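You operate a simulated robot arm through the tools that you are given. There is no shell and no other tool. Be economical: measure what you need, move in short steps, check, and stop when the job is done.

You run a simulated two-armed robot. Do the job below in one go: nothing can be reset, and whatever is moved stays where it is left.

## Task
Clamp the blue housing in the orange vice, then rub the grease off it.
Fine: use the red pad and put it back. What is to be rubbed or washed off counts as gone when no trace of it is left.

It is judged by the outcome, as a careful person would: the job done as asked, and still so three seconds after it is handed in. It fails if anything else is knocked over, pushed out of place, dropped, spilled or broken.

## Robot
Two 6-joint arms with two-finger parallel grippers on one trunk, on a base that drives. Base frame: it is fixed to the floor where the robot stands at the start and does not move with it; the origin is under the middle of the robot, x ahead of it, y to its left, z up. Units: mm, rad, N and s.
The left shoulder is at the start at [60, 187, 1197], the right one opposite. With the tool pointing down near the work surface each hand reaches from about 100 to 600 mm from the robot's upright axis, wherever it stands, measured 20 degrees to its own side. Payload 1.57 kg a hand.
The TCP of each hand is the grasp point between the finger pads, 30 mm short of the fingertips. In the tool frame z runs along the fingers and y along their closing line. The gripper opens to 110 mm. The fingers are 24 mm wide and 12 mm thick; the gripper's body (48 by 112 mm) begins 78 mm behind the TCP.
Orientation is that of the tool frame in the base frame, as [roll, pitch, yaw] about the fixed x, y, z axes, in that order (R = Rz(yaw) Ry(pitch) Rx(roll)). With the fingers straight down and closing along the base's y, the tool's x points along the base's -x, its y along +y and its z along -z.

## Interface
- The arms move only by the tool step_arm. It takes "left_plan", "right_plan" or both (then of equal length, played together; a hand with none holds still); each is a list of rows, each an object (a shift or turn left out is 0, a gripper value left out holds the last) with "hand": the finger opening in mm, from 0 to 110; "dp": the shift along the tool's x, y, z in units of 40 mm (1.0 is 40 mm), a list of three; "turn": the turn, a rotation vector about the tool's x, y, z in units of 8 degrees (1.0 is 8 degrees), a list of three. In form: [{"hand": hand, "dp": [x, y, z], "turn": [ax, ay, az]}, ...]. A call has 1 to 20 rows; each row shifts and turns the commanded pose from where the row before left it, along the tool's axes as they then stand. A call with a number of a shift or a turn outside -1 to 1 is refused whole. Rows are played at 5 a second. More than 50 mm and 0.15 rad between two rows, or a gripper value outside its range, and nothing of the call is played. A pose out of reach is approached as far as the arm can. The call stops where the force on the tool passes 40 N (or 10 N more than at its start, if that is more) or the arm is blocked; 0.2 s more then pass. Each finger travels about 153 mm/s and halts on what it meets, pressing with about 42 N; the grip force reading is that of the motor and also rises with nothing between the fingers. The clock runs only during rows and for 0.2 s after the last one: add rows that do not move to give the fingers time. The reply holds the time, the measured pose of the TCP, the force on the tool along the base axes, the opening and the grip force, in the units named above and with some noise, with the torque about the TCP (base axes, N m) and any sound that the robot's microphone picked up, and new pictures: "views" is both (left out), scene, wrist or none (wrist: the cameras of the hands that moved).
- Cameras (640 x 400 px; columns grow to the right, rows downward): "scene" is now at [-0.8, -22.6, 1722.3]; the picture's right is [-0.32, -0.95, 0.00], its down [-0.84, 0.29, -0.47] and it looks along [0.44, -0.15, -0.88] (base axes); focal length 266 px, centre (320, 200). "left" rides on the left gripper at [70, -16, -141] in its tool frame; the picture's right is [0.23, 0.97, 0.00], its down [-0.86, 0.20, -0.48] and it looks along [-0.47, 0.11, 0.88] (tool axes); focal length 222 px, centre (320, 200). "right" rides on the right gripper at [70, 16, -141] in its tool frame; the picture's right is [-0.23, 0.97, 0.00], its down [-0.86, -0.20, -0.48] and it looks along [-0.47, -0.11, 0.88] (tool axes); focal length 222 px, centre (320, 200). There is no depth. A picture from a camera that has moved, and an enlarged one, comes with that camera's place and axes in the base frame and with its lens.
- lift_body(by): slides the trunk up (or, below 0, down) by that many mm; the arms and the scene camera ride with it, the base frame stays. It gives what a move gives, with no picture.
- base_move(legs): drives the robot by 1 to 6 legs, each [ahead, left, turn to the left] in mm, mm and rad, along the robot's own axes; the way and the turn of a leg run together, so that a leg with both is an arc; at most 1500 mm and 3.142 rad a leg. The arms and the cameras ride along, it lands a little off, and it stops where it bumps. It gives what a move gives, and a new picture of the scene camera.
- head_to(pan, tilt): turns the head with the scene camera to pan (to the left, within 1.501 rad either way) and tilt (down, from -0.506 to 1.204), counted from straight ahead of the robot. It gives what a move gives, and a new picture of the scene camera.
- inspect(camera, box): a new picture of the part [left, top, right, bottom] of that camera's present view, enlarged. No time passes.
- sign_off(): hands the job in; it is judged then, once.

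Go step by step. Nothing tells you exact positions but the pictures and the camera data: compare them with the known pose of the tool, close in by small moves and look again before you grip or let go. The budget is 120 turns and 260 pictures, counting those below and the enlarged ones. Unless the task says otherwise, let go and move clear before handing in, and close with one line.

The tools are called after "Call:" as name(argument=value, ...) on one line, values as JSON. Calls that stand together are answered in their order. step_arm: Moves the arms, as the interface text tells. Its arguments: {"type":"object","properties":{"left_plan":{"type":"array","items":{"type":"object","properties":{"hand":{"type":"number"},"dp":{"type":"array","items":{"type":"number"}},"turn":{"type":"array","items":{"type":"number"}}}}},"right_plan":{"type":"array","items":{"type":"object","properties":{"hand":{"type":"number"},"dp":{"type":"array","items":{"type":"number"}},"turn":{"type":"array","items":{"type":"number"}}}}},"views":{"type":"string","enum":["both","scene","wrist","none"]}},"required":[]} The other tools are called the same way: lift_body (by) slides the trunk up or down; base_move (legs) drives the base; head_to (pan, tilt) turns the head that bears the scene camera; inspect (camera, box) takes an enlarged picture of a part of a camera's view; sign_off () hands the job in.

At the start:

```text
time: 0.0
left_ee_pos: [402.1, 57.5, 1178.1]
left_orientation: [-3.141, 0.0, 3.141]
left_contact_force: [0.0, 0.9, -0.3]
left_wrist_torque: [0.01, 0.02, 0.02]
left_gripper_width: 110.0
left_grip_force: 0.1
right_ee_pos: [386.2, -264.7, 1163.4]
right_orientation: [-3.141, -0.001, 3.14]
right_contact_force: [-0.5, 0.1, 0.5]
right_wrist_torque: [0.03, -0.02, -0.02]
right_gripper_width: 109.8
right_grip_force: 0.0
trunk travel left (down, up): [-825.0, 165.0]
robot x, y, heading: [3.0, -1.4, -0.004]
head pan, tilt: [-0.328, 1.084]
```

scene: 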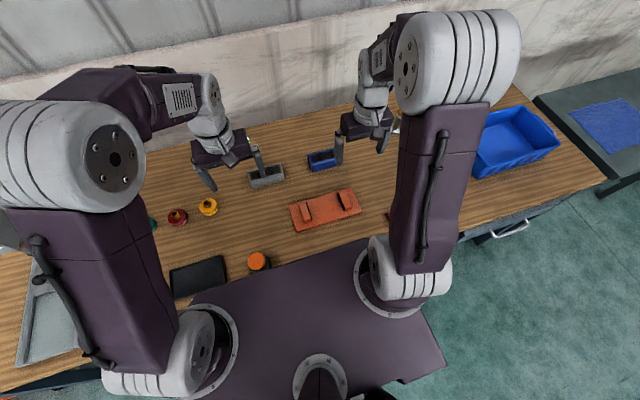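
right: 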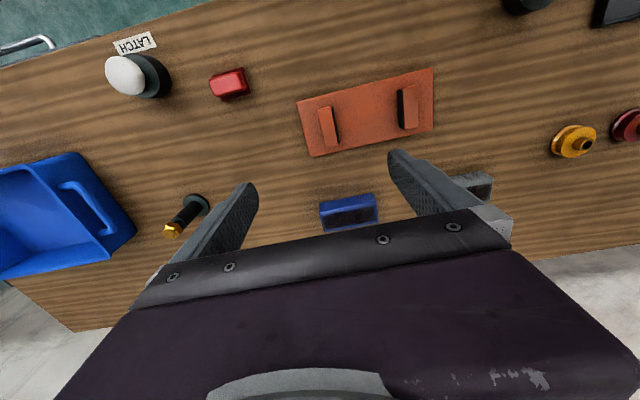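
left: 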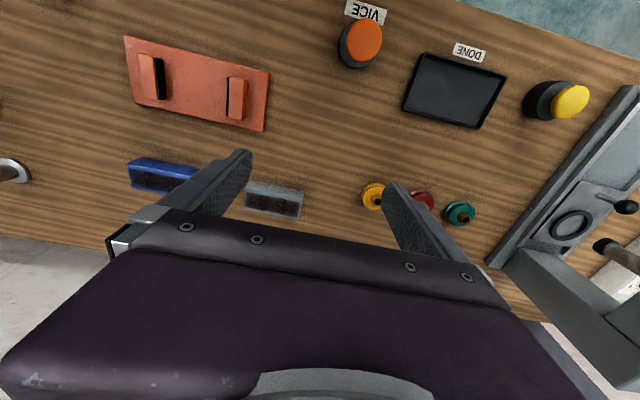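

I see an orange vice with two jaws, a blue housing beyond it, a red pad to the right, and buttons labelled VICE, LATCH and DONE. I'll look closer before moving.

Call:
inspect(camera="right", box=[280, 50, 520, 240])

Call:
inspect(camera="right", box=[80, 20, 280, 145])

Call:
inspect(camera="left", box=[100, 0, 420, 220])

Call:
inspect(camera="scene", box=[140, 120, 400, 300])

```text
2.11 times, centred on (400, 145) of right
camera zoom: at [316.5, -248.2, 1304.3], right [0.23, 0.97, 0.0], down [0.86, -0.2, 0.48], along [0.47, -0.11, -0.88], focal length 468 px, centre (152, 316)
```

zoom: 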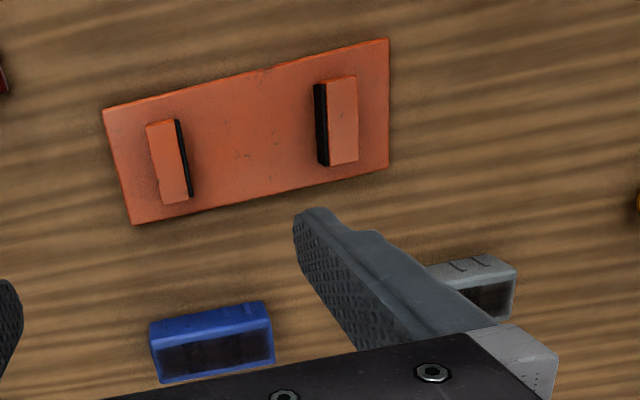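

```text
3.20 times, centred on (180, 82) of right
camera zoom: at [316.5, -248.2, 1304.3], right [0.23, 0.97, 0.0], down [0.86, -0.2, 0.48], along [0.47, -0.11, -0.88], focal length 711 px, centre (768, 576)
```

zoom: 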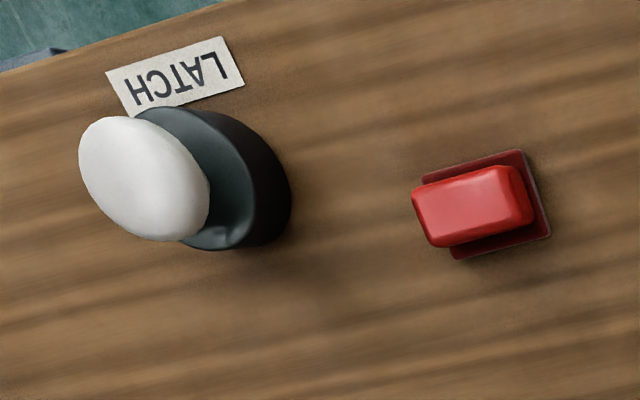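

```text
1.82 times, centred on (260, 110) of left
camera zoom: at [331.5, 41.0, 1319.7], right [-0.23, 0.97, 0.0], down [0.86, 0.2, 0.48], along [0.47, 0.11, -0.88], focal length 404 px, centre (429, 364)
```

zoom: 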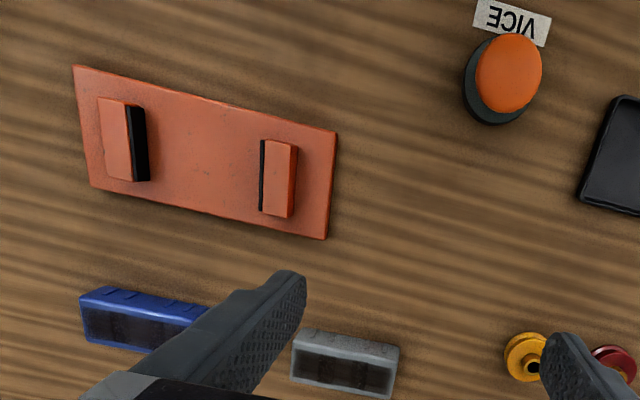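

```text
2.22 times, centred on (270, 210) of scene
camera zoom: at [-0.8, -22.6, 1722.3], right [-0.32, -0.95, 0.0], down [-0.84, 0.29, -0.47], along [0.44, -0.15, -0.88], focal length 591 px, centre (431, 178)
```

zoom: 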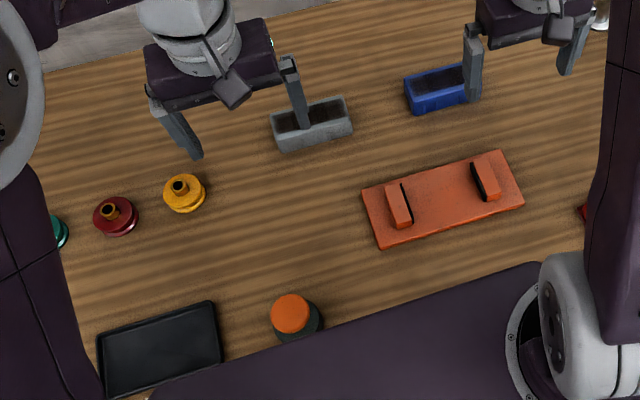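

The housing is long and open on top, and the vice jaws close along y with a gap of about 116 mm. I'll bring the right hand closer to the housing to measure it and find the grease.

Call:
step_arm(right_plan=[{"dp": [-1, 0, 0.5]}, {"dp": [-1, 0, 0.5]}, {"dp": [-0.5, 0, 0.5]}, {"dp": [0, 0, 0]}], views="wrist")

Call:
inspect(camera="right", box=[240, 80, 480, 230])

```text
time: 1.0
left_ee_pos: [401.8, 57.1, 1179.2]
left_orientation: [-3.141, -0.001, 3.141]
left_contact_force: [0.2, 0.7, -0.7]
left_wrist_torque: [0.01, 0.0, -0.01]
left_gripper_width: 109.9
left_grip_force: 0.1
right_ee_pos: [486.8, -265.5, 1101.8]
right_orientation: [3.14, 0.001, -3.141]
right_contact_force: [-0.9, -0.7, 0.5]
right_wrist_torque: [-0.01, -0.02, 0.02]
right_gripper_width: 109.8
right_grip_force: 0.1
trunk travel left (down, up): [-825.0, 165.0]
robot x, y, heading: [-1.3, 1.7, -0.001]
head pan, tilt: [-0.328, 1.084]
camera right: at [417.5, -249.1, 1243.9], right [0.23, 0.97, 0.0], down [0.85, -0.2, 0.48], along [0.47, -0.11, -0.88], focal length 222 px, centre (320, 200)
```

right: 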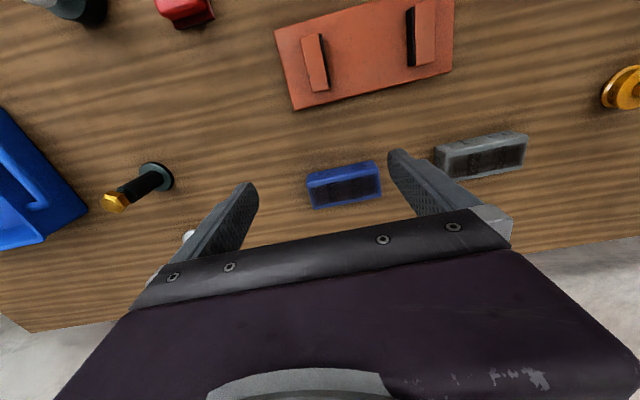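

```text
2.67 times, centred on (360, 155) of right
camera zoom: at [417.5, -249.1, 1243.9], right [0.23, 0.97, 0.0], down [0.85, -0.2, 0.48], along [0.47, -0.11, -0.88], focal length 592 px, centre (213, 320)
```

zoom: 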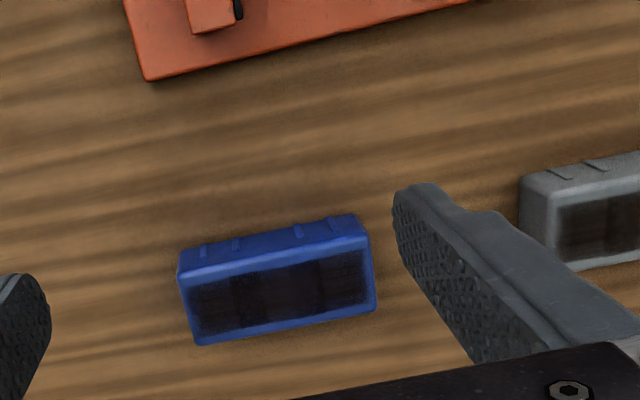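

Housing is about 121 x 55 x 46 mm at (600,-246). The jaw gap is about 116 mm, so it goes in turned by 90°. I'll go lower for a closer look and to test the reach.

Call:
step_arm(right_plan=[{"dp": [0, 0, 1]}, {"dp": [0, 0, 1]}, {"dp": [0, 0, 0.6]}, {"dp": [0, 0, 0]}], views="none")

Call:
inspect(camera="right", box=[220, 90, 460, 240])

Call:
head_to(pan=-0.35, tilt=0.75)

```text
time: 2.0
left_ee_pos: [401.8, 58.2, 1179.4]
left_orientation: [-3.141, 0.001, -3.141]
left_contact_force: [-0.1, -0.7, 0.0]
left_wrist_torque: [0.01, -0.02, -0.06]
left_gripper_width: 109.9
left_grip_force: 0.0
right_ee_pos: [489.3, -265.5, 998.0]
right_orientation: [-3.141, -0.001, -3.141]
right_contact_force: [0.7, -0.5, -0.8]
right_wrist_torque: [0.0, 0.01, 0.01]
right_gripper_width: 109.7
right_grip_force: 0.1
trunk travel left (down, up): [-825.0, 165.0]
robot x, y, heading: [2.6, 0.4, 0.003]
head pan, tilt: [-0.328, 1.084]
```

```text
2.67 times, centred on (340, 165) of right
camera zoom: at [418.4, -248.9, 1139.9], right [0.23, 0.97, 0.0], down [0.86, -0.2, 0.48], along [0.47, -0.11, -0.88], focal length 592 px, centre (267, 293)
```

zoom: 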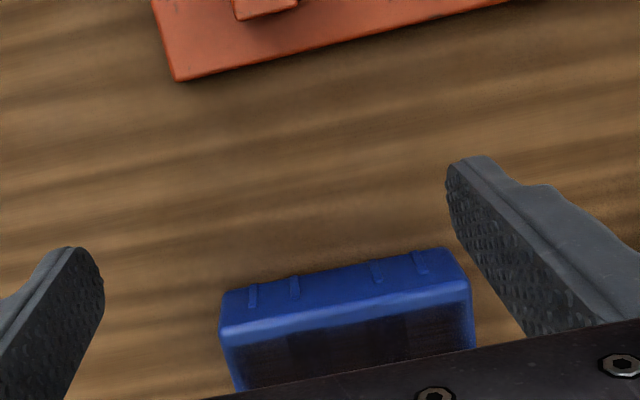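

```text
time: 2.8
left_ee_pos: [401.4, 57.7, 1178.4]
left_orientation: [3.141, 0.0, 3.14]
left_contact_force: [-0.7, -0.7, -0.4]
left_wrist_torque: [-0.02, -0.02, -0.04]
left_gripper_width: 110.1
left_grip_force: 0.0
right_ee_pos: [489.3, -265.9, 999.3]
right_orientation: [3.141, 0.0, 3.141]
right_contact_force: [-0.6, -0.5, 0.3]
right_wrist_torque: [-0.05, 0.03, -0.02]
right_gripper_width: 109.9
right_grip_force: 0.0
trunk travel left (down, up): [-825.0, 165.0]
robot x, y, heading: [-2.8, -0.0, -0.004]
head pan, tilt: [-0.351, 0.75]
camera scene: at [16.1, -30.3, 1747.0], right [-0.34, -0.94, 0.0], down [-0.64, 0.23, -0.73], along [0.69, -0.25, -0.68], focal length 266 px, centre (320, 200)
```

scene: 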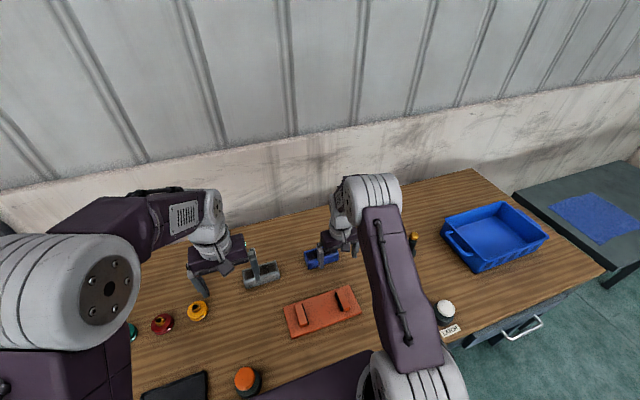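

Grease isn't visible from here. I'll move above the housing and turn the hand 90° to grip across its width.

Call:
step_arm(right_plan=[{"dp": [-1, 0.5, 0]}, {"dp": [-1, 0, 0]}, {"dp": [-0.77, 0, 0]}, {"turn": [0, 0, 0.9375]}, {"turn": [0, 0, 0.9375]}, {"turn": [0, 0, 0.9375]}, {"turn": [0, 0, 0.9375]}, {"turn": [0, 0, 0.9375]}, {"turn": [0, 0, 0.9375]}, {"turn": [0, 0, 0.9375]}, {"turn": [0, 0, 0.9375]}, {"turn": [0, 0, 0.9375]}, {"turn": [0, 0, 0.9375]}, {"turn": [0, 0, 0.9375]}, {"turn": [0, 0, 0.9375]}, {"dp": [0, 0, 0]}])

```text
time: 6.2
left_ee_pos: [402.1, 58.6, 1178.8]
left_orientation: [-3.142, -0.002, 3.141]
left_contact_force: [-0.3, 0.5, -0.6]
left_wrist_torque: [0.02, 0.01, -0.01]
left_gripper_width: 109.8
left_grip_force: 0.0
right_ee_pos: [593.2, -244.0, 998.8]
right_orientation: [-3.14, 0.001, 1.569]
right_contact_force: [-0.3, 0.2, -0.5]
right_wrist_torque: [0.03, 0.0, 0.01]
right_gripper_width: 110.1
right_grip_force: 0.0
right hand out of reach, approached as far as the arm can: row 5
trunk travel left (down, up): [-825.0, 165.0]
robot x, y, heading: [-3.0, -2.9, -0.001]
head pan, tilt: [-0.351, 0.75]
camera scene: at [16.2, -30.3, 1747.0], right [-0.34, -0.94, 0.0], down [-0.64, 0.23, -0.73], along [0.69, -0.25, -0.68], focal length 266 px, centre (320, 200)
camera right: at [609.6, -173.9, 1140.3], right [0.97, -0.23, 0.0], down [-0.2, -0.85, 0.48], along [-0.11, -0.47, -0.88], focal length 222 px, centre (320, 200)
```

scene: 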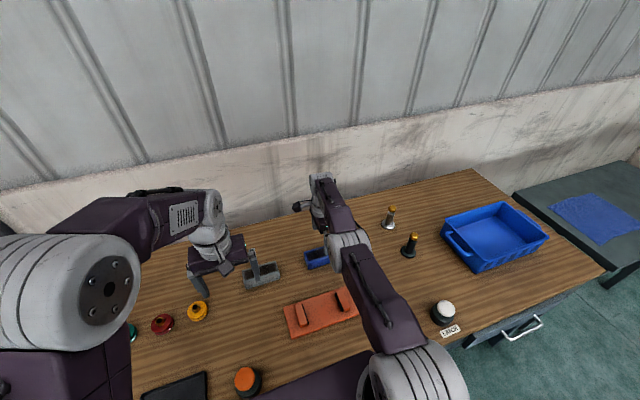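
right: 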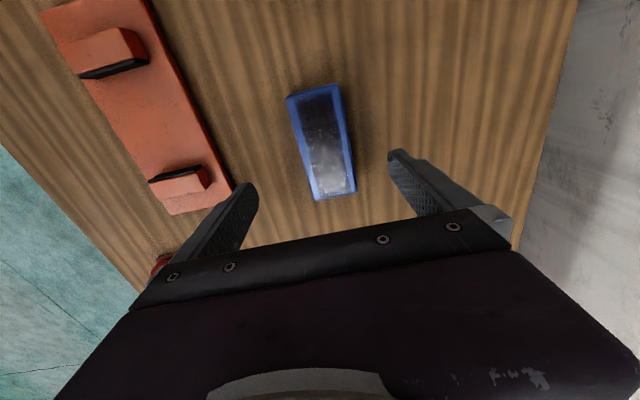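

Call:
inspect(camera="right", box=[250, 70, 410, 210])

Call:
inspect(camera="right", box=[40, 0, 240, 225])

```text
2.86 times, centred on (330, 140) of right
camera zoom: at [609.6, -173.9, 1140.3], right [0.97, -0.23, 0.0], down [-0.2, -0.85, 0.48], along [-0.11, -0.47, -0.88], focal length 635 px, centre (291, 371)
```

zoom: 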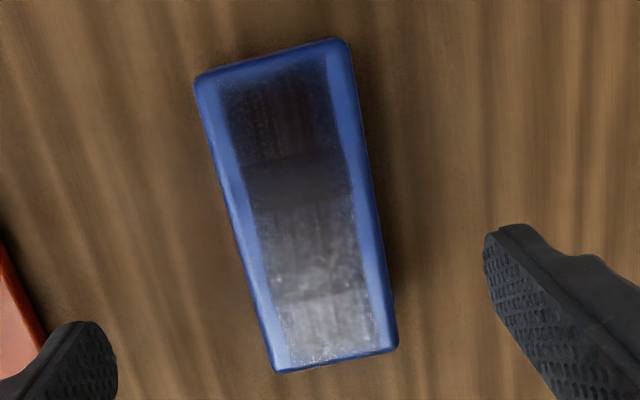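

```text
1.78 times, centred on (140, 112) of right
camera zoom: at [609.6, -173.9, 1140.3], right [0.97, -0.23, 0.0], down [-0.2, -0.85, 0.48], along [-0.11, -0.47, -0.88], focal length 395 px, centre (640, 356)
```

zoom: 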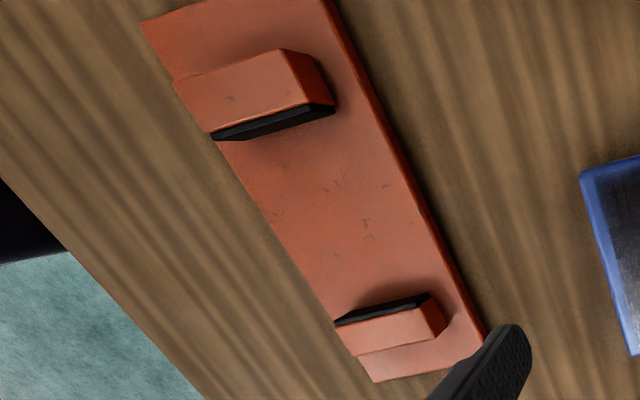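

The dark film over the top face is the grease. I'm at the reach limit, so I'll check the clearance between my trunk and the table edge.

Call:
head_to(pan=-0.9, tilt=1.2)

```text
time: 7.2
left_ee_pos: [402.4, 57.2, 1179.3]
left_orientation: [-3.141, 0.0, 3.14]
left_contact_force: [-0.9, 0.2, 0.3]
left_wrist_torque: [0.02, 0.01, -0.01]
left_gripper_width: 109.8
left_grip_force: 0.0
right_ee_pos: [593.7, -243.5, 998.5]
right_orientation: [-3.141, 0.0, 1.571]
right_contact_force: [0.0, -0.1, -0.2]
right_wrist_torque: [0.01, -0.02, 0.03]
right_gripper_width: 110.0
right_grip_force: 0.1
trunk travel left (down, up): [-825.0, 165.0]
robot x, y, heading: [-0.8, -0.3, 0.0]
head pan, tilt: [-0.901, 1.201]
camera scene: at [-26.7, -45.6, 1715.4], right [-0.78, -0.62, 0.0], down [-0.58, 0.73, -0.36], along [0.23, -0.28, -0.93], focal length 266 px, centre (320, 200)
```

scene: 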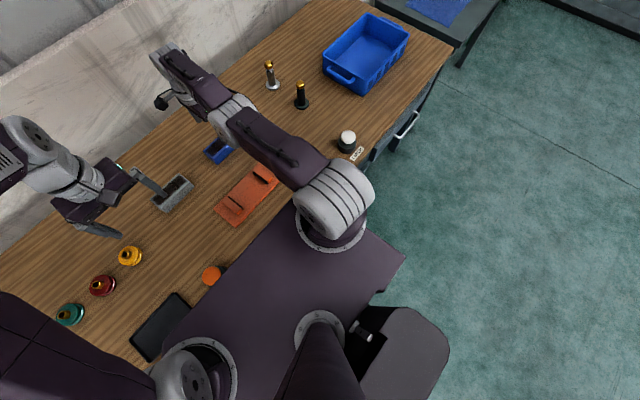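

The shoulder plate is well clear of the table, so I'll lower the trunk to descend without losing reach.

Call:
lift_body(by=-60)

Call:
lift_body(by=-58)

Call:
inspect(camera="right", box=[160, 50, 480, 250])

```text
time: 8.2
left_ee_pos: [402.8, 58.0, 1118.4]
left_orientation: [3.141, 0.0, -3.141]
left_contact_force: [0.1, 0.2, -0.7]
left_wrist_torque: [0.0, -0.01, -0.01]
left_gripper_width: 110.0
left_grip_force: 0.0
right_ee_pos: [594.0, -243.1, 938.9]
right_orientation: [3.141, 0.0, 1.57]
right_contact_force: [-0.4, 0.1, 0.1]
right_wrist_torque: [0.02, 0.0, 0.02]
right_gripper_width: 110.1
right_grip_force: 0.0
trunk travel left (down, up): [-765.0, 225.0]
robot x, y, heading: [-0.5, -2.3, 0.002]
head pan, tilt: [-0.901, 1.201]
```

```text
time: 9.2
left_ee_pos: [402.5, 58.5, 1062.2]
left_orientation: [-3.141, -0.001, 3.142]
left_contact_force: [-0.5, -0.4, -0.7]
left_wrist_torque: [0.0, 0.01, -0.02]
left_gripper_width: 109.9
left_grip_force: 0.1
right_ee_pos: [592.2, -244.4, 880.7]
right_orientation: [-3.14, -0.002, 1.571]
right_contact_force: [0.7, -0.7, 0.0]
right_wrist_torque: [-0.05, 0.01, 0.0]
right_gripper_width: 110.0
right_grip_force: 0.1
trunk travel left (down, up): [-707.0, 283.0]
robot x, y, heading: [1.4, -0.8, 0.002]
head pan, tilt: [-0.901, 1.201]
```

```text
2.00 times, centred on (320, 150) of right
camera zoom: at [609.4, -173.9, 1022.4], right [0.97, -0.23, 0.0], down [-0.2, -0.86, 0.48], along [-0.11, -0.47, -0.88], focal length 444 px, centre (320, 300)
```

zoom: 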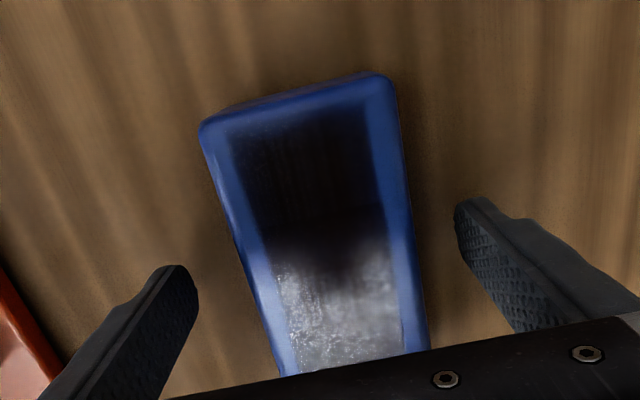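

Fingers straddle the housing. Closing.

Call:
step_arm(right_plan=[{"hand": 80}, {"hand": 64}, {"hand": 58}, {"hand": 50}, {"hand": 45}, {"hand": 40}, {"hand": 40}], views="wrist")

```text
time: 10.8
left_ee_pos: [402.7, 57.2, 1059.9]
left_orientation: [-3.141, 0.001, 3.141]
left_contact_force: [0.2, 0.2, -1.2]
left_wrist_torque: [-0.03, 0.0, 0.02]
left_gripper_width: 109.8
left_grip_force: 0.2
right_ee_pos: [594.5, -243.5, 880.9]
right_orientation: [3.14, 0.0, 1.572]
right_contact_force: [2.3, 0.3, 1.2]
right_wrist_torque: [0.03, -0.08, 0.0]
right_gripper_width: 60.0
right_grip_force: 41.6
trunk travel left (down, up): [-707.0, 283.0]
robot x, y, heading: [-0.3, 0.7, 0.003]
head pan, tilt: [-0.901, 1.201]
camera right: at [609.7, -173.9, 1022.3], right [0.97, -0.23, 0.0], down [-0.2, -0.86, 0.48], along [-0.11, -0.47, -0.88], focal length 222 px, centre (320, 200)
```

right: 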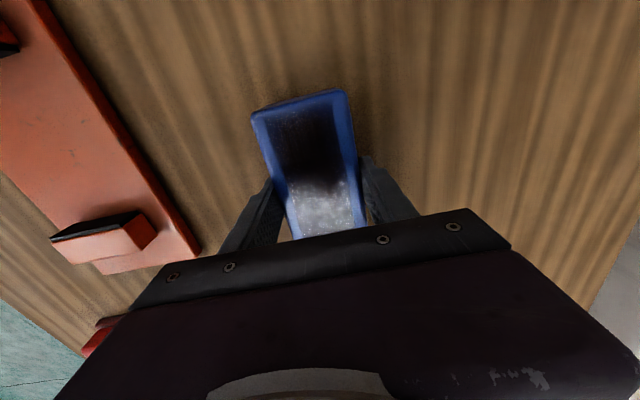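

Gripped. Lifting with the trunk, then turning the hand back so the housing's width faces the jaws.

Call:
lift_body(by=90)

Call:
step_arm(right_plan=[{"dp": [0, -1, 0]}, {"dp": [0, -1, 0]}, {"turn": [0, 0, -0.9375]}, {"turn": [0, 0, -0.9375]}, {"turn": [0, 0, -0.9375]}, {"turn": [0, 0, -0.9375]}, {"turn": [0, 0, -0.9375]}, {"turn": [0, 0, -0.9375]}, {"turn": [0, 0, -0.9375]}, {"turn": [0, 0, -0.9375]}, {"turn": [0, 0, -0.9375]}, {"turn": [0, 0, -0.9375]}, {"turn": [0, 0, -0.9375]}, {"turn": [0, 0, -0.9375]}, {"dp": [0, 0, 0]}])

```text
time: 12.0
left_ee_pos: [402.8, 57.5, 1150.9]
left_orientation: [3.141, 0.0, -3.142]
left_contact_force: [-0.6, -0.3, -0.1]
left_wrist_torque: [-0.01, -0.01, 0.01]
left_gripper_width: 110.1
left_grip_force: 0.0
right_ee_pos: [592.1, -243.0, 971.8]
right_orientation: [-3.141, 0.0, 1.571]
right_contact_force: [-0.4, 1.2, -0.2]
right_wrist_torque: [0.02, -0.01, 0.03]
right_gripper_width: 39.9
right_grip_force: 0.1
trunk travel left (down, up): [-797.0, 193.0]
robot x, y, heading: [2.3, 3.8, 0.0]
head pan, tilt: [-0.901, 1.201]
```

```text
time: 15.2
left_ee_pos: [401.5, 56.8, 1151.2]
left_orientation: [-3.141, 0.0, 3.14]
left_contact_force: [-0.9, -1.2, 0.4]
left_wrist_torque: [0.01, 0.02, 0.0]
left_gripper_width: 109.9
left_grip_force: 0.2
right_ee_pos: [513.5, -244.3, 969.7]
right_orientation: [-3.141, 0.0, -3.14]
right_contact_force: [0.1, -0.2, -0.3]
right_wrist_torque: [-0.01, -0.03, 0.03]
right_gripper_width: 39.9
right_grip_force: 0.0
right hand out of reach, approached as far as the arm can: row 1
trunk travel left (down, up): [-797.0, 193.0]
robot x, y, heading: [-1.7, -1.2, 0.0]
head pan, tilt: [-0.901, 1.201]
camera scene: at [-26.8, -45.7, 1687.3], right [-0.78, -0.62, 0.0], down [-0.58, 0.73, -0.36], along [0.22, -0.28, -0.93], focal length 266 px, centre (320, 200)
camera right: at [443.6, -227.7, 1112.1], right [0.23, 0.97, 0.0], down [0.86, -0.2, 0.48], along [0.47, -0.11, -0.88], focal length 222 px, centre (320, 200)
```

scene: 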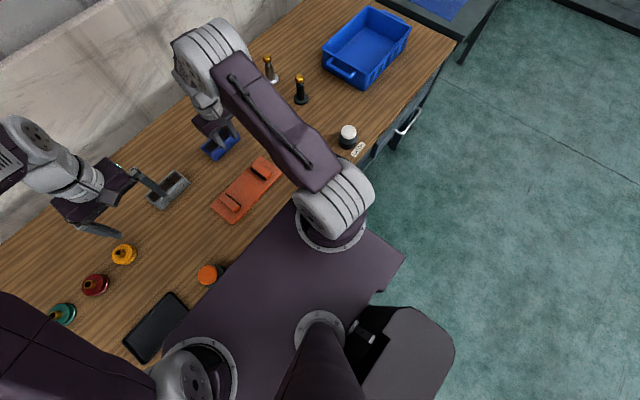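
right: 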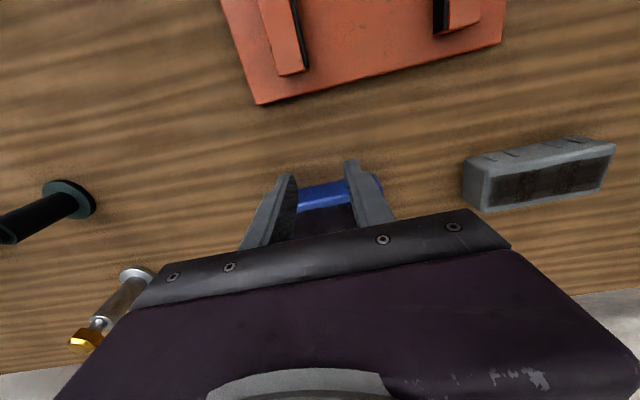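

The housing slipped out of the fingers and stayed behind. I'll look at where it is.

Call:
inspect(camera="right", box=[200, 120, 440, 270])

Call:
step_arm(right_plan=[{"hand": 110, "dp": [1, 0, 0]}, {"dp": [1, 0, -1]}, {"dp": [0, 0, -0.5]}, {}], views="wrist")

Call:
inspect(camera="right", box=[240, 90, 480, 240])

```text
2.67 times, centred on (320, 195) of right
camera zoom: at [443.6, -227.7, 1112.1], right [0.23, 0.97, 0.0], down [0.86, -0.2, 0.48], along [0.47, -0.11, -0.88], focal length 592 px, centre (320, 213)
```

zoom: 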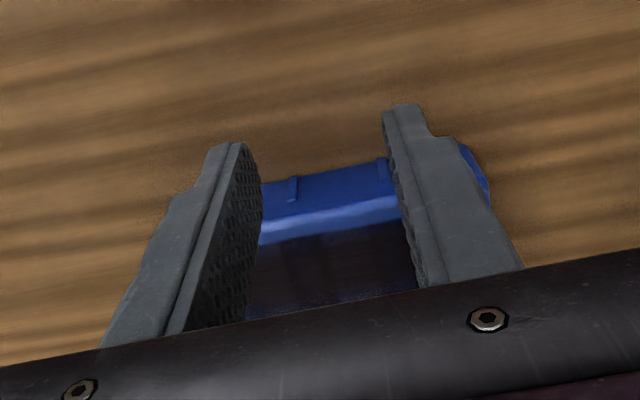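

```text
refused: row 2 steps farther than a row can; nothing moved
```

```text
2.67 times, centred on (360, 165) of right
camera zoom: at [443.6, -227.7, 1112.1], right [0.23, 0.97, 0.0], down [0.86, -0.2, 0.48], along [0.47, -0.11, -0.88], focal length 592 px, centre (213, 293)
```

zoom: 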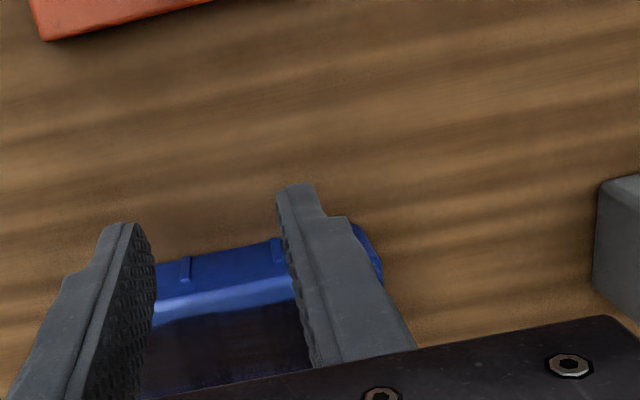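

Call:
step_arm(right_plan=[{"hand": 110, "dp": [1, 0, 0]}, {"dp": [1, 0, 0]}, {"dp": [0, 0, -0.5]}, {}], views="wrist")

Call:
inspect(camera="right", box=[270, 110, 430, 230])

```text
time: 16.2
left_ee_pos: [401.8, 58.0, 1149.5]
left_orientation: [-3.141, 0.0, -3.141]
left_contact_force: [-0.2, 0.9, 0.5]
left_wrist_torque: [0.01, -0.03, 0.0]
left_gripper_width: 110.2
left_grip_force: 0.1
right_ee_pos: [432.3, -241.7, 990.1]
right_orientation: [-3.141, -0.001, 3.14]
right_contact_force: [-0.9, 0.0, -0.9]
right_wrist_torque: [0.0, -0.03, 0.01]
right_gripper_width: 110.3
right_grip_force: 0.1
trunk travel left (down, up): [-797.0, 193.0]
robot x, y, heading: [1.7, -0.7, -0.002]
head pan, tilt: [-0.901, 1.201]
camera right: at [363.7, -225.4, 1131.8], right [0.23, 0.97, 0.0], down [0.86, -0.2, 0.48], along [0.47, -0.11, -0.88], focal length 222 px, centre (320, 200)
```

right: 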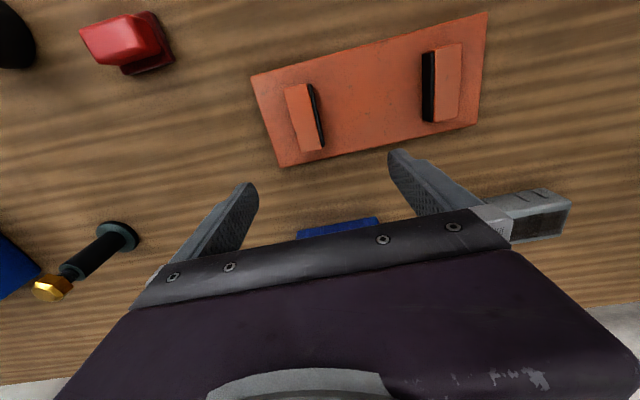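

```text
3.33 times, centred on (350, 170) of right
camera zoom: at [363.7, -225.4, 1131.8], right [0.23, 0.97, 0.0], down [0.86, -0.2, 0.48], along [0.47, -0.11, -0.88], focal length 740 px, centre (220, 300)
```

zoom: 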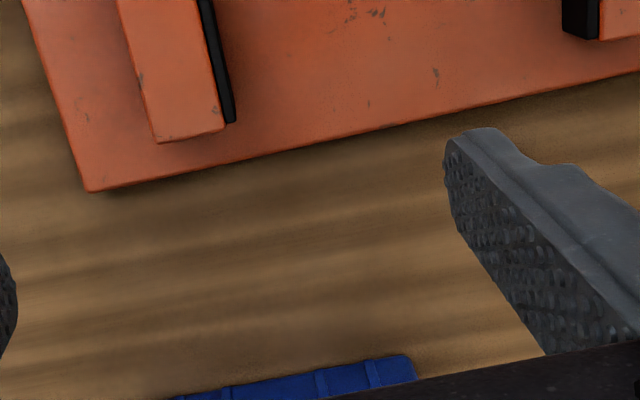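

The housing is unharmed and only shifted a few mm. I'll regrip deeper and lift slowly with a check.

Call:
step_arm(right_plan=[{"dp": [-1, -0.1, 0]}, {"dp": [-1, 0, 0]}, {"dp": [-1, 0, 0]}, {"dp": [-0.95, 0, 0]}, {"turn": [0, 0, 0.9375]}, {"turn": [0, 0, 0.9375]}, {"turn": [0, 0, 0.9375]}, {"turn": [0, 0, 0.9375]}, {"turn": [0, 0, 0.9375]}, {"turn": [0, 0, 0.9375]}, {"turn": [0, 0, 0.9375]}, {"turn": [0, 0, 0.9375]}, {"turn": [0, 0, 0.9375]}, {"turn": [0, 0, 0.9375]}, {"turn": [0, 0, 0.9375]}, {"turn": [0, 0, 0.9375]}, {}], views="none")

Call:
inspect(camera="right", box=[200, 50, 440, 220])

```text
time: 19.8
left_ee_pos: [401.4, 58.6, 1150.3]
left_orientation: [-3.142, 0.0, 3.141]
left_contact_force: [0.4, -0.2, -0.2]
left_wrist_torque: [-0.01, 0.01, 0.02]
left_gripper_width: 110.2
left_grip_force: 0.1
right_ee_pos: [591.9, -248.6, 991.4]
right_orientation: [3.141, 0.001, 1.569]
right_contact_force: [0.4, 0.4, 0.2]
right_wrist_torque: [-0.03, 0.03, 0.01]
right_gripper_width: 109.7
right_grip_force: 0.1
trunk travel left (down, up): [-797.0, 193.0]
robot x, y, heading: [2.0, -3.1, -0.001]
head pan, tilt: [-0.901, 1.201]
```

```text
2.35 times, centred on (320, 135) of right
camera zoom: at [607.2, -177.6, 1132.5], right [0.97, -0.23, 0.0], down [-0.2, -0.85, 0.48], along [-0.11, -0.47, -0.88], focal length 523 px, centre (320, 353)
```

zoom: 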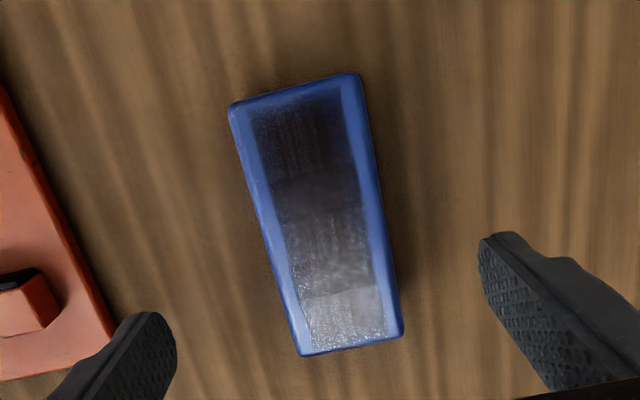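

Call:
lift_body(by=-100)

Call:
lift_body(by=-17)

Call:
step_arm(right_plan=[{"hand": 64}, {"hand": 58}, {"hand": 30}, {"hand": 10}, {"hand": 0}, {}, {}], views="none")

Call:
lift_body(by=8)

Call:
inspect(camera="right", box=[160, 50, 480, 250])

```text
time: 21.1
left_ee_pos: [401.5, 57.1, 1050.0]
left_orientation: [3.141, 0.0, 3.141]
left_contact_force: [-0.2, -0.1, 0.4]
left_wrist_torque: [0.0, 0.01, -0.06]
left_gripper_width: 109.9
left_grip_force: 0.2
right_ee_pos: [590.2, -248.3, 891.9]
right_orientation: [3.14, 0.0, 1.57]
right_contact_force: [-0.3, -0.2, -0.2]
right_wrist_torque: [0.01, 0.04, -0.01]
right_gripper_width: 109.8
right_grip_force: 0.0
trunk travel left (down, up): [-697.0, 293.0]
robot x, y, heading: [3.3, 0.0, 0.0]
head pan, tilt: [-0.901, 1.201]
```

```text
time: 21.8
left_ee_pos: [402.8, 58.0, 1034.4]
left_orientation: [3.141, 0.0, -3.142]
left_contact_force: [0.4, 0.0, -0.1]
left_wrist_torque: [-0.02, -0.02, 0.0]
left_gripper_width: 110.0
left_grip_force: 0.0
right_ee_pos: [590.5, -247.5, 873.4]
right_orientation: [-3.141, -0.001, 1.57]
right_contact_force: [0.3, -0.4, 0.9]
right_wrist_torque: [0.01, 0.0, -0.02]
right_gripper_width: 109.8
right_grip_force: 0.0
trunk travel left (down, up): [-680.0, 310.0]
robot x, y, heading: [-0.6, -0.9, 0.005]
head pan, tilt: [-0.901, 1.201]
```

```text
time: 23.4
left_ee_pos: [402.8, 58.4, 1033.1]
left_orientation: [-3.14, -0.001, -3.141]
left_contact_force: [-0.7, 0.3, 0.3]
left_wrist_torque: [-0.02, 0.0, 0.0]
left_gripper_width: 110.0
left_grip_force: 0.0
right_ee_pos: [590.3, -246.8, 874.3]
right_orientation: [3.14, 0.0, 1.571]
right_contact_force: [3.6, -0.4, 3.5]
right_wrist_torque: [0.11, 0.01, -0.02]
right_gripper_width: 59.7
right_grip_force: 41.9
trunk travel left (down, up): [-680.0, 310.0]
robot x, y, heading: [1.6, 0.5, 0.002]
head pan, tilt: [-0.901, 1.201]
```

```text
time: 24.0
left_ee_pos: [402.9, 57.3, 1040.6]
left_orientation: [3.141, -0.001, -3.141]
left_contact_force: [0.5, -0.6, 0.3]
left_wrist_torque: [0.01, 0.03, 0.02]
left_gripper_width: 110.0
left_grip_force: 0.0
right_ee_pos: [590.2, -247.5, 880.8]
right_orientation: [-3.14, 0.001, 1.572]
right_contact_force: [-0.2, 0.0, -3.1]
right_wrist_torque: [-0.04, 0.02, -0.03]
right_gripper_width: 59.8
right_grip_force: 41.3
trunk travel left (down, up): [-688.0, 302.0]
robot x, y, heading: [4.6, -3.1, 0.001]
head pan, tilt: [-0.901, 1.201]
```

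```text
2.00 times, centred on (320, 150) of right
camera zoom: at [607.1, -177.6, 1022.9], right [0.97, -0.23, 0.0], down [-0.2, -0.86, 0.48], along [-0.11, -0.47, -0.88], focal length 444 px, centre (320, 300)
```

zoom: 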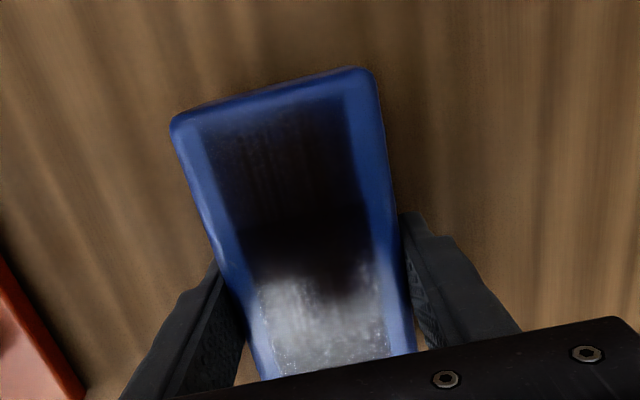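

It seems held (about 3 N weight). Lifting further in small pieces.

Call:
lift_body(by=15)

Call:
lift_body(by=15)

Call:
inspect(camera="right", box=[160, 50, 480, 250])

```text
time: 24.6
left_ee_pos: [403.1, 57.3, 1054.9]
left_orientation: [3.141, 0.001, 3.142]
left_contact_force: [-0.6, -0.5, -0.1]
left_wrist_torque: [0.03, 0.0, -0.05]
left_gripper_width: 110.0
left_grip_force: 0.0
right_ee_pos: [592.0, -248.2, 896.5]
right_orientation: [-3.142, 0.0, 1.57]
right_contact_force: [0.5, 0.2, -4.1]
right_wrist_torque: [0.0, 0.03, 0.02]
right_gripper_width: 60.1
right_grip_force: 42.0
trunk travel left (down, up): [-703.0, 287.0]
robot x, y, heading: [1.0, 4.8, 0.005]
head pan, tilt: [-0.901, 1.201]
```

```text
time: 25.2
left_ee_pos: [403.3, 57.7, 1070.8]
left_orientation: [-3.141, 0.0, 3.141]
left_contact_force: [0.8, 0.4, 0.2]
left_wrist_torque: [0.0, -0.04, 0.02]
left_gripper_width: 110.0
left_grip_force: 0.1
right_ee_pos: [591.4, -247.0, 911.2]
right_orientation: [-3.141, 0.001, 1.57]
right_contact_force: [-0.2, 0.2, -4.4]
right_wrist_torque: [-0.02, 0.02, 0.02]
right_gripper_width: 59.8
right_grip_force: 41.8
trunk travel left (down, up): [-718.0, 272.0]
robot x, y, heading: [-0.4, 1.0, 0.001]
head pan, tilt: [-0.901, 1.201]
```

```text
2.00 times, centred on (320, 150) of right
camera zoom: at [607.6, -177.8, 1053.0], right [0.97, -0.23, 0.0], down [-0.2, -0.86, 0.48], along [-0.11, -0.47, -0.88], focal length 444 px, centre (320, 300)
```

zoom: 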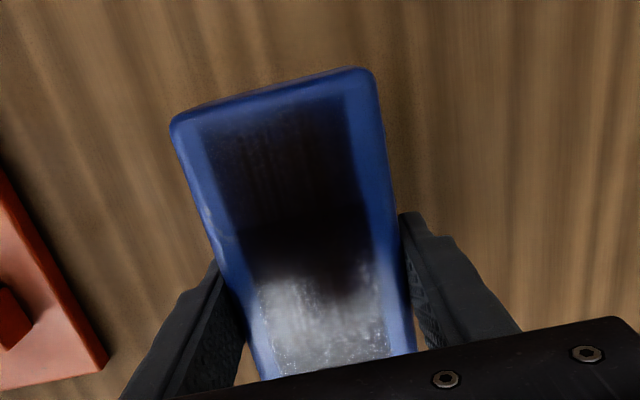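

Call:
lift_body(by=35)

Call:
step_arm(right_plan=[{"dp": [0, -0.5, 0]}, {"dp": [0, -0.75, 0]}, {"dp": [0, -0.75, 0]}, {"turn": [0, 0, -0.75]}, {"turn": [0, 0, -0.75]}, {"turn": [0, 0, -0.75]}, {"turn": [0, 0, -0.75]}, {"turn": [0, 0, -0.75]}, {"turn": [0, 0, -0.75]}, {"turn": [0, 0, -0.75]}, {"turn": [0, 0, -0.75]}, {"turn": [0, 0, -0.75]}, {"turn": [0, 0, -0.75]}, {"turn": [0, 0, -0.75]}, {"turn": [0, 0, -0.75]}, {"turn": [0, 0, -0.75]}, {"turn": [0, 0, -0.75]}, {"turn": [0, 0, -0.75]}, {}], views="wrist")

```text
time: 26.0
left_ee_pos: [403.3, 58.0, 1106.0]
left_orientation: [3.141, -0.001, -3.141]
left_contact_force: [-0.3, 0.1, 0.2]
left_wrist_torque: [0.0, 0.02, -0.03]
left_gripper_width: 110.0
left_grip_force: 0.1
right_ee_pos: [591.9, -246.9, 945.3]
right_orientation: [-3.14, 0.0, 1.57]
right_contact_force: [0.5, 0.6, -4.4]
right_wrist_torque: [0.0, -0.01, 0.01]
right_gripper_width: 59.7
right_grip_force: 41.7
trunk travel left (down, up): [-753.0, 237.0]
robot x, y, heading: [-2.1, 2.1, -0.001]
head pan, tilt: [-0.901, 1.201]
```

```text
time: 30.0
left_ee_pos: [403.1, 57.6, 1105.5]
left_orientation: [-3.141, 0.0, 3.141]
left_contact_force: [0.5, -0.5, -0.4]
left_wrist_torque: [0.0, -0.01, -0.04]
left_gripper_width: 109.9
left_grip_force: 0.1
right_ee_pos: [511.4, -248.4, 946.4]
right_orientation: [3.141, 0.002, -3.14]
right_contact_force: [0.1, 0.6, -3.9]
right_wrist_torque: [-0.03, 0.02, -0.01]
right_gripper_width: 59.8
right_grip_force: 41.8
trunk travel left (down, up): [-753.0, 237.0]
robot x, y, heading: [-1.2, 0.2, -0.0]
head pan, tilt: [-0.901, 1.201]
camera right: at [441.6, -231.4, 1088.0], right [0.23, 0.97, 0.0], down [0.86, -0.2, 0.48], along [0.47, -0.11, -0.88], focal length 222 px, centre (320, 200)
```

right: 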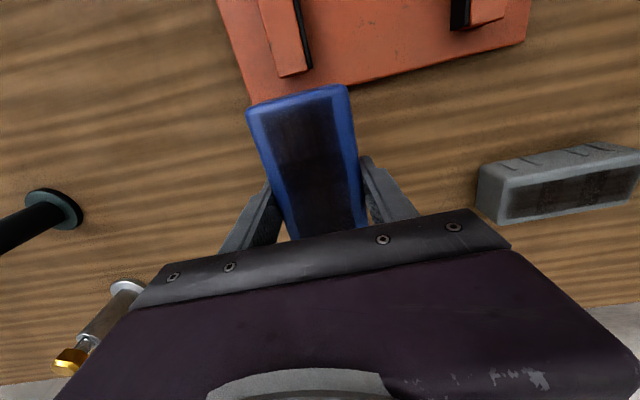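

Held and turned. Now over the vice centre (about 399, -176).

Call:
step_arm(right_plan=[{"dp": [0.7, 0.45, 0]}, {"dp": [0.7, 0.45, 0]}, {"dp": [0.7, 0.45, 0]}, {"dp": [0.7, 0.45, 0]}, {}, {}], views="wrist")

Call:
inspect(camera="left", box=[0, 0, 320, 200])

Call:
head_to(pan=-0.4, tilt=1.1)

```text
time: 31.4
left_ee_pos: [401.5, 56.8, 1105.5]
left_orientation: [3.141, 0.0, 3.141]
left_contact_force: [0.1, -0.6, 0.7]
left_wrist_torque: [0.01, -0.03, 0.01]
left_gripper_width: 110.4
left_grip_force: 0.2
right_ee_pos: [400.6, -176.5, 948.6]
right_orientation: [3.141, 0.001, -3.141]
right_contact_force: [0.5, 0.0, -4.1]
right_wrist_torque: [-0.02, 0.02, 0.0]
right_gripper_width: 59.7
right_grip_force: 41.3
trunk travel left (down, up): [-753.0, 237.0]
robot x, y, heading: [-0.6, -0.0, -0.002]
head pan, tilt: [-0.901, 1.201]
camera right: at [329.6, -159.7, 1090.2], right [0.23, 0.97, 0.0], down [0.86, -0.2, 0.48], along [0.47, -0.11, -0.88], focal length 222 px, centre (320, 200)
```

right: 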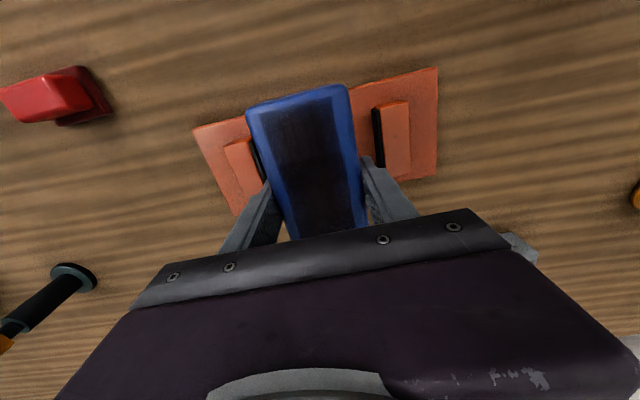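

```text
2.00 times, centred on (160, 100) of left
camera zoom: at [332.1, 40.7, 1247.6], right [-0.23, 0.97, 0.0], down [0.86, 0.2, 0.48], along [0.47, 0.11, -0.88], focal length 444 px, centre (640, 400)
```

zoom: 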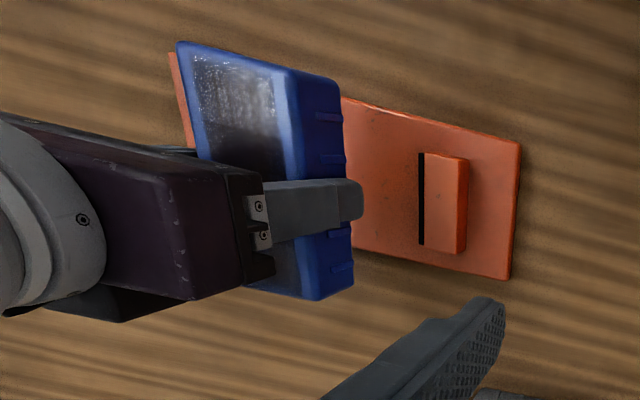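

```text
time: 32.3
left_ee_pos: [403.7, 57.2, 1106.3]
left_orientation: [-3.141, 0.001, 3.141]
left_contact_force: [0.1, 0.0, 0.0]
left_wrist_torque: [-0.02, -0.02, 0.01]
left_gripper_width: 110.1
left_grip_force: 0.1
right_ee_pos: [399.3, -176.7, 948.0]
right_orientation: [-3.141, -0.001, 3.141]
right_contact_force: [0.2, -0.3, -4.2]
right_wrist_torque: [-0.01, 0.02, 0.0]
right_gripper_width: 59.7
right_grip_force: 41.9
trunk travel left (down, up): [-753.0, 237.0]
robot x, y, heading: [-1.9, 1.4, 0.001]
head pan, tilt: [-0.4, 1.1]
camera scene: at [-3.0, -26.8, 1649.3], right [-0.39, -0.92, 0.0], down [-0.82, 0.35, -0.45], along [0.42, -0.18, -0.89], focal length 266 px, centre (320, 200)
```

scene: 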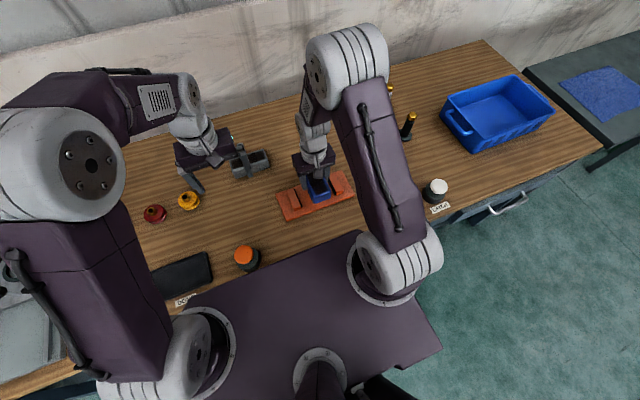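

Well centred between the jaws. Lowering.

Call:
step_arm(right_plan=[{"dp": [0, 0, 0.5]}, {"dp": [0, 0, 0.5]}, {"dp": [0, 0, 0.25]}, {}], views="wrist")

Call:
inspect(camera="left", box=[0, 0, 320, 200])

```text
time: 33.3
left_ee_pos: [401.9, 57.9, 1106.1]
left_orientation: [-3.139, 0.001, 3.139]
left_contact_force: [0.7, 0.4, 0.3]
left_wrist_torque: [-0.02, -0.01, 0.0]
left_gripper_width: 110.2
left_grip_force: 0.0
right_ee_pos: [399.8, -175.2, 897.1]
right_orientation: [-3.141, 0.0, -3.141]
right_contact_force: [-0.1, 0.2, -3.3]
right_wrist_torque: [-0.01, -0.05, -0.01]
right_gripper_width: 59.9
right_grip_force: 41.5
trunk travel left (down, up): [-753.0, 237.0]
robot x, y, heading: [0.1, 0.3, 0.001]
head pan, tilt: [-0.4, 1.1]
camera right: at [329.9, -159.1, 1038.7], right [0.23, 0.97, 0.0], down [0.86, -0.2, 0.48], along [0.47, -0.11, -0.88], focal length 222 px, centre (320, 200)
```

right: 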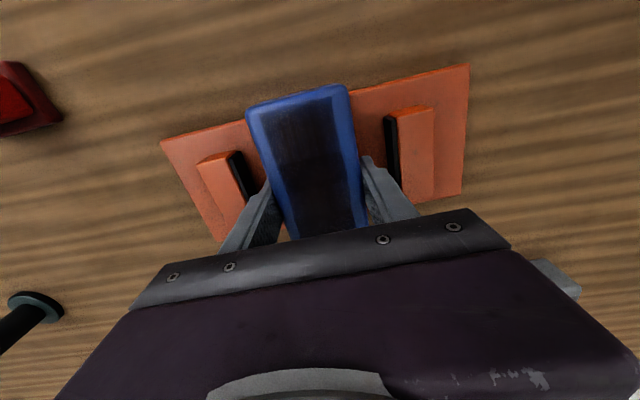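

```text
2.00 times, centred on (160, 100) of left
camera zoom: at [331.9, 40.9, 1247.6], right [-0.23, 0.97, 0.0], down [0.86, 0.2, 0.48], along [0.47, 0.11, -0.88], focal length 444 px, centre (640, 400)
```

zoom: 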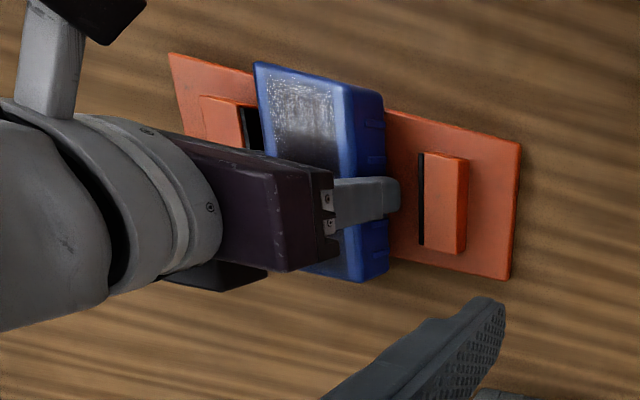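

Call:
step_arm(right_plan=[{"dp": [0, 0, 0.12]}, {"dp": [0, 0, 0.06]}, {}], views="none")

Call:
step_arm(right_plan=[{"dp": [0, 0, 0.06]}, {"dp": [0, 0, 0.04]}, {}], views="none")

```text
time: 34.1
left_ee_pos: [402.5, 57.8, 1106.9]
left_orientation: [3.141, 0.001, -3.14]
left_contact_force: [0.2, -0.1, 0.2]
left_wrist_torque: [-0.01, 0.0, 0.06]
left_gripper_width: 110.1
left_grip_force: 0.2
right_ee_pos: [400.2, -176.7, 890.0]
right_orientation: [3.141, -0.001, 3.141]
right_contact_force: [-0.5, -0.9, -4.2]
right_wrist_torque: [0.02, 0.01, 0.01]
right_gripper_width: 59.9
right_grip_force: 41.6
trunk travel left (down, up): [-753.0, 237.0]
robot x, y, heading: [-3.3, -1.8, -0.002]
head pan, tilt: [-0.4, 1.1]
```

```text
time: 34.9
left_ee_pos: [400.1, 57.8, 1108.9]
left_orientation: [3.14, 0.001, -3.141]
left_contact_force: [-0.6, 0.2, -0.4]
left_wrist_torque: [0.03, 0.0, 0.0]
left_gripper_width: 110.0
left_grip_force: 0.0
right_ee_pos: [399.5, -176.5, 887.4]
right_orientation: [-3.14, 0.008, -3.141]
right_contact_force: [2.2, -8.1, 34.4]
right_wrist_torque: [-0.21, 0.2, 0.07]
right_gripper_width: 60.0
right_grip_force: 41.7
trunk travel left (down, up): [-753.0, 237.0]
robot x, y, heading: [3.3, 0.2, -0.005]
head pan, tilt: [-0.4, 1.1]
```

Contact with the vice plate. Easing off, opening slightly, and rising.

Call:
step_arm(right_plan=[{"dp": [0, 0, -0.04]}, {"hand": 70}, {"hand": 80}, {}, {"dp": [0, 0, -0.5]}, {"dp": [0, 0, -0.75]}, {"dp": [0, 0, -1]}, {"dp": [0, 0, -1]}, {}], views="wrist")

Call:
inspect(camera="left", box=[0, 0, 480, 300])

```text
time: 36.9
left_ee_pos: [402.2, 58.1, 1104.6]
left_orientation: [3.14, 0.001, 3.141]
left_contact_force: [0.3, -0.2, 0.8]
left_wrist_torque: [-0.01, 0.02, 0.01]
left_gripper_width: 110.2
left_grip_force: 0.1
right_ee_pos: [401.3, -175.1, 1018.2]
right_orientation: [3.141, -0.002, -3.141]
right_contact_force: [-0.2, 0.5, 0.2]
right_wrist_torque: [0.02, -0.02, -0.02]
right_gripper_width: 79.9
right_grip_force: 0.0
trunk travel left (down, up): [-753.0, 237.0]
robot x, y, heading: [-2.8, 1.2, -0.005]
head pan, tilt: [-0.4, 1.1]
camera right: at [331.0, -158.6, 1159.3], right [0.23, 0.97, 0.0], down [0.86, -0.2, 0.48], along [0.47, -0.11, -0.88], focal length 222 px, centre (320, 200)
```

right: 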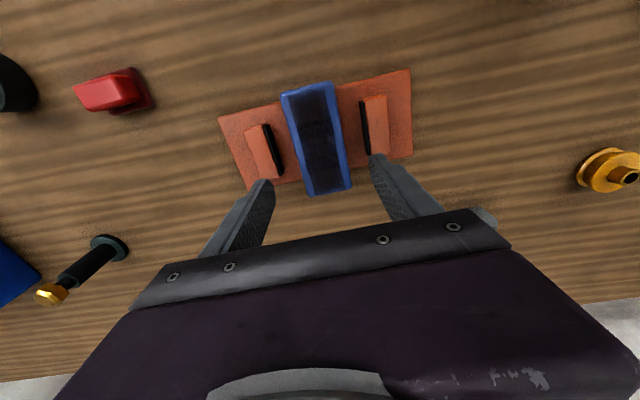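

```text
1.33 times, centred on (240, 150) of left
camera zoom: at [332.0, 40.8, 1247.6], right [-0.23, 0.97, 0.0], down [0.86, 0.2, 0.48], along [0.47, 0.11, -0.88], focal length 296 px, centre (427, 267)
```

zoom: 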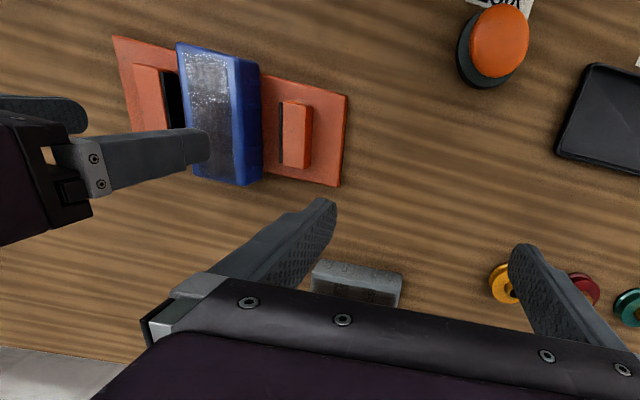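

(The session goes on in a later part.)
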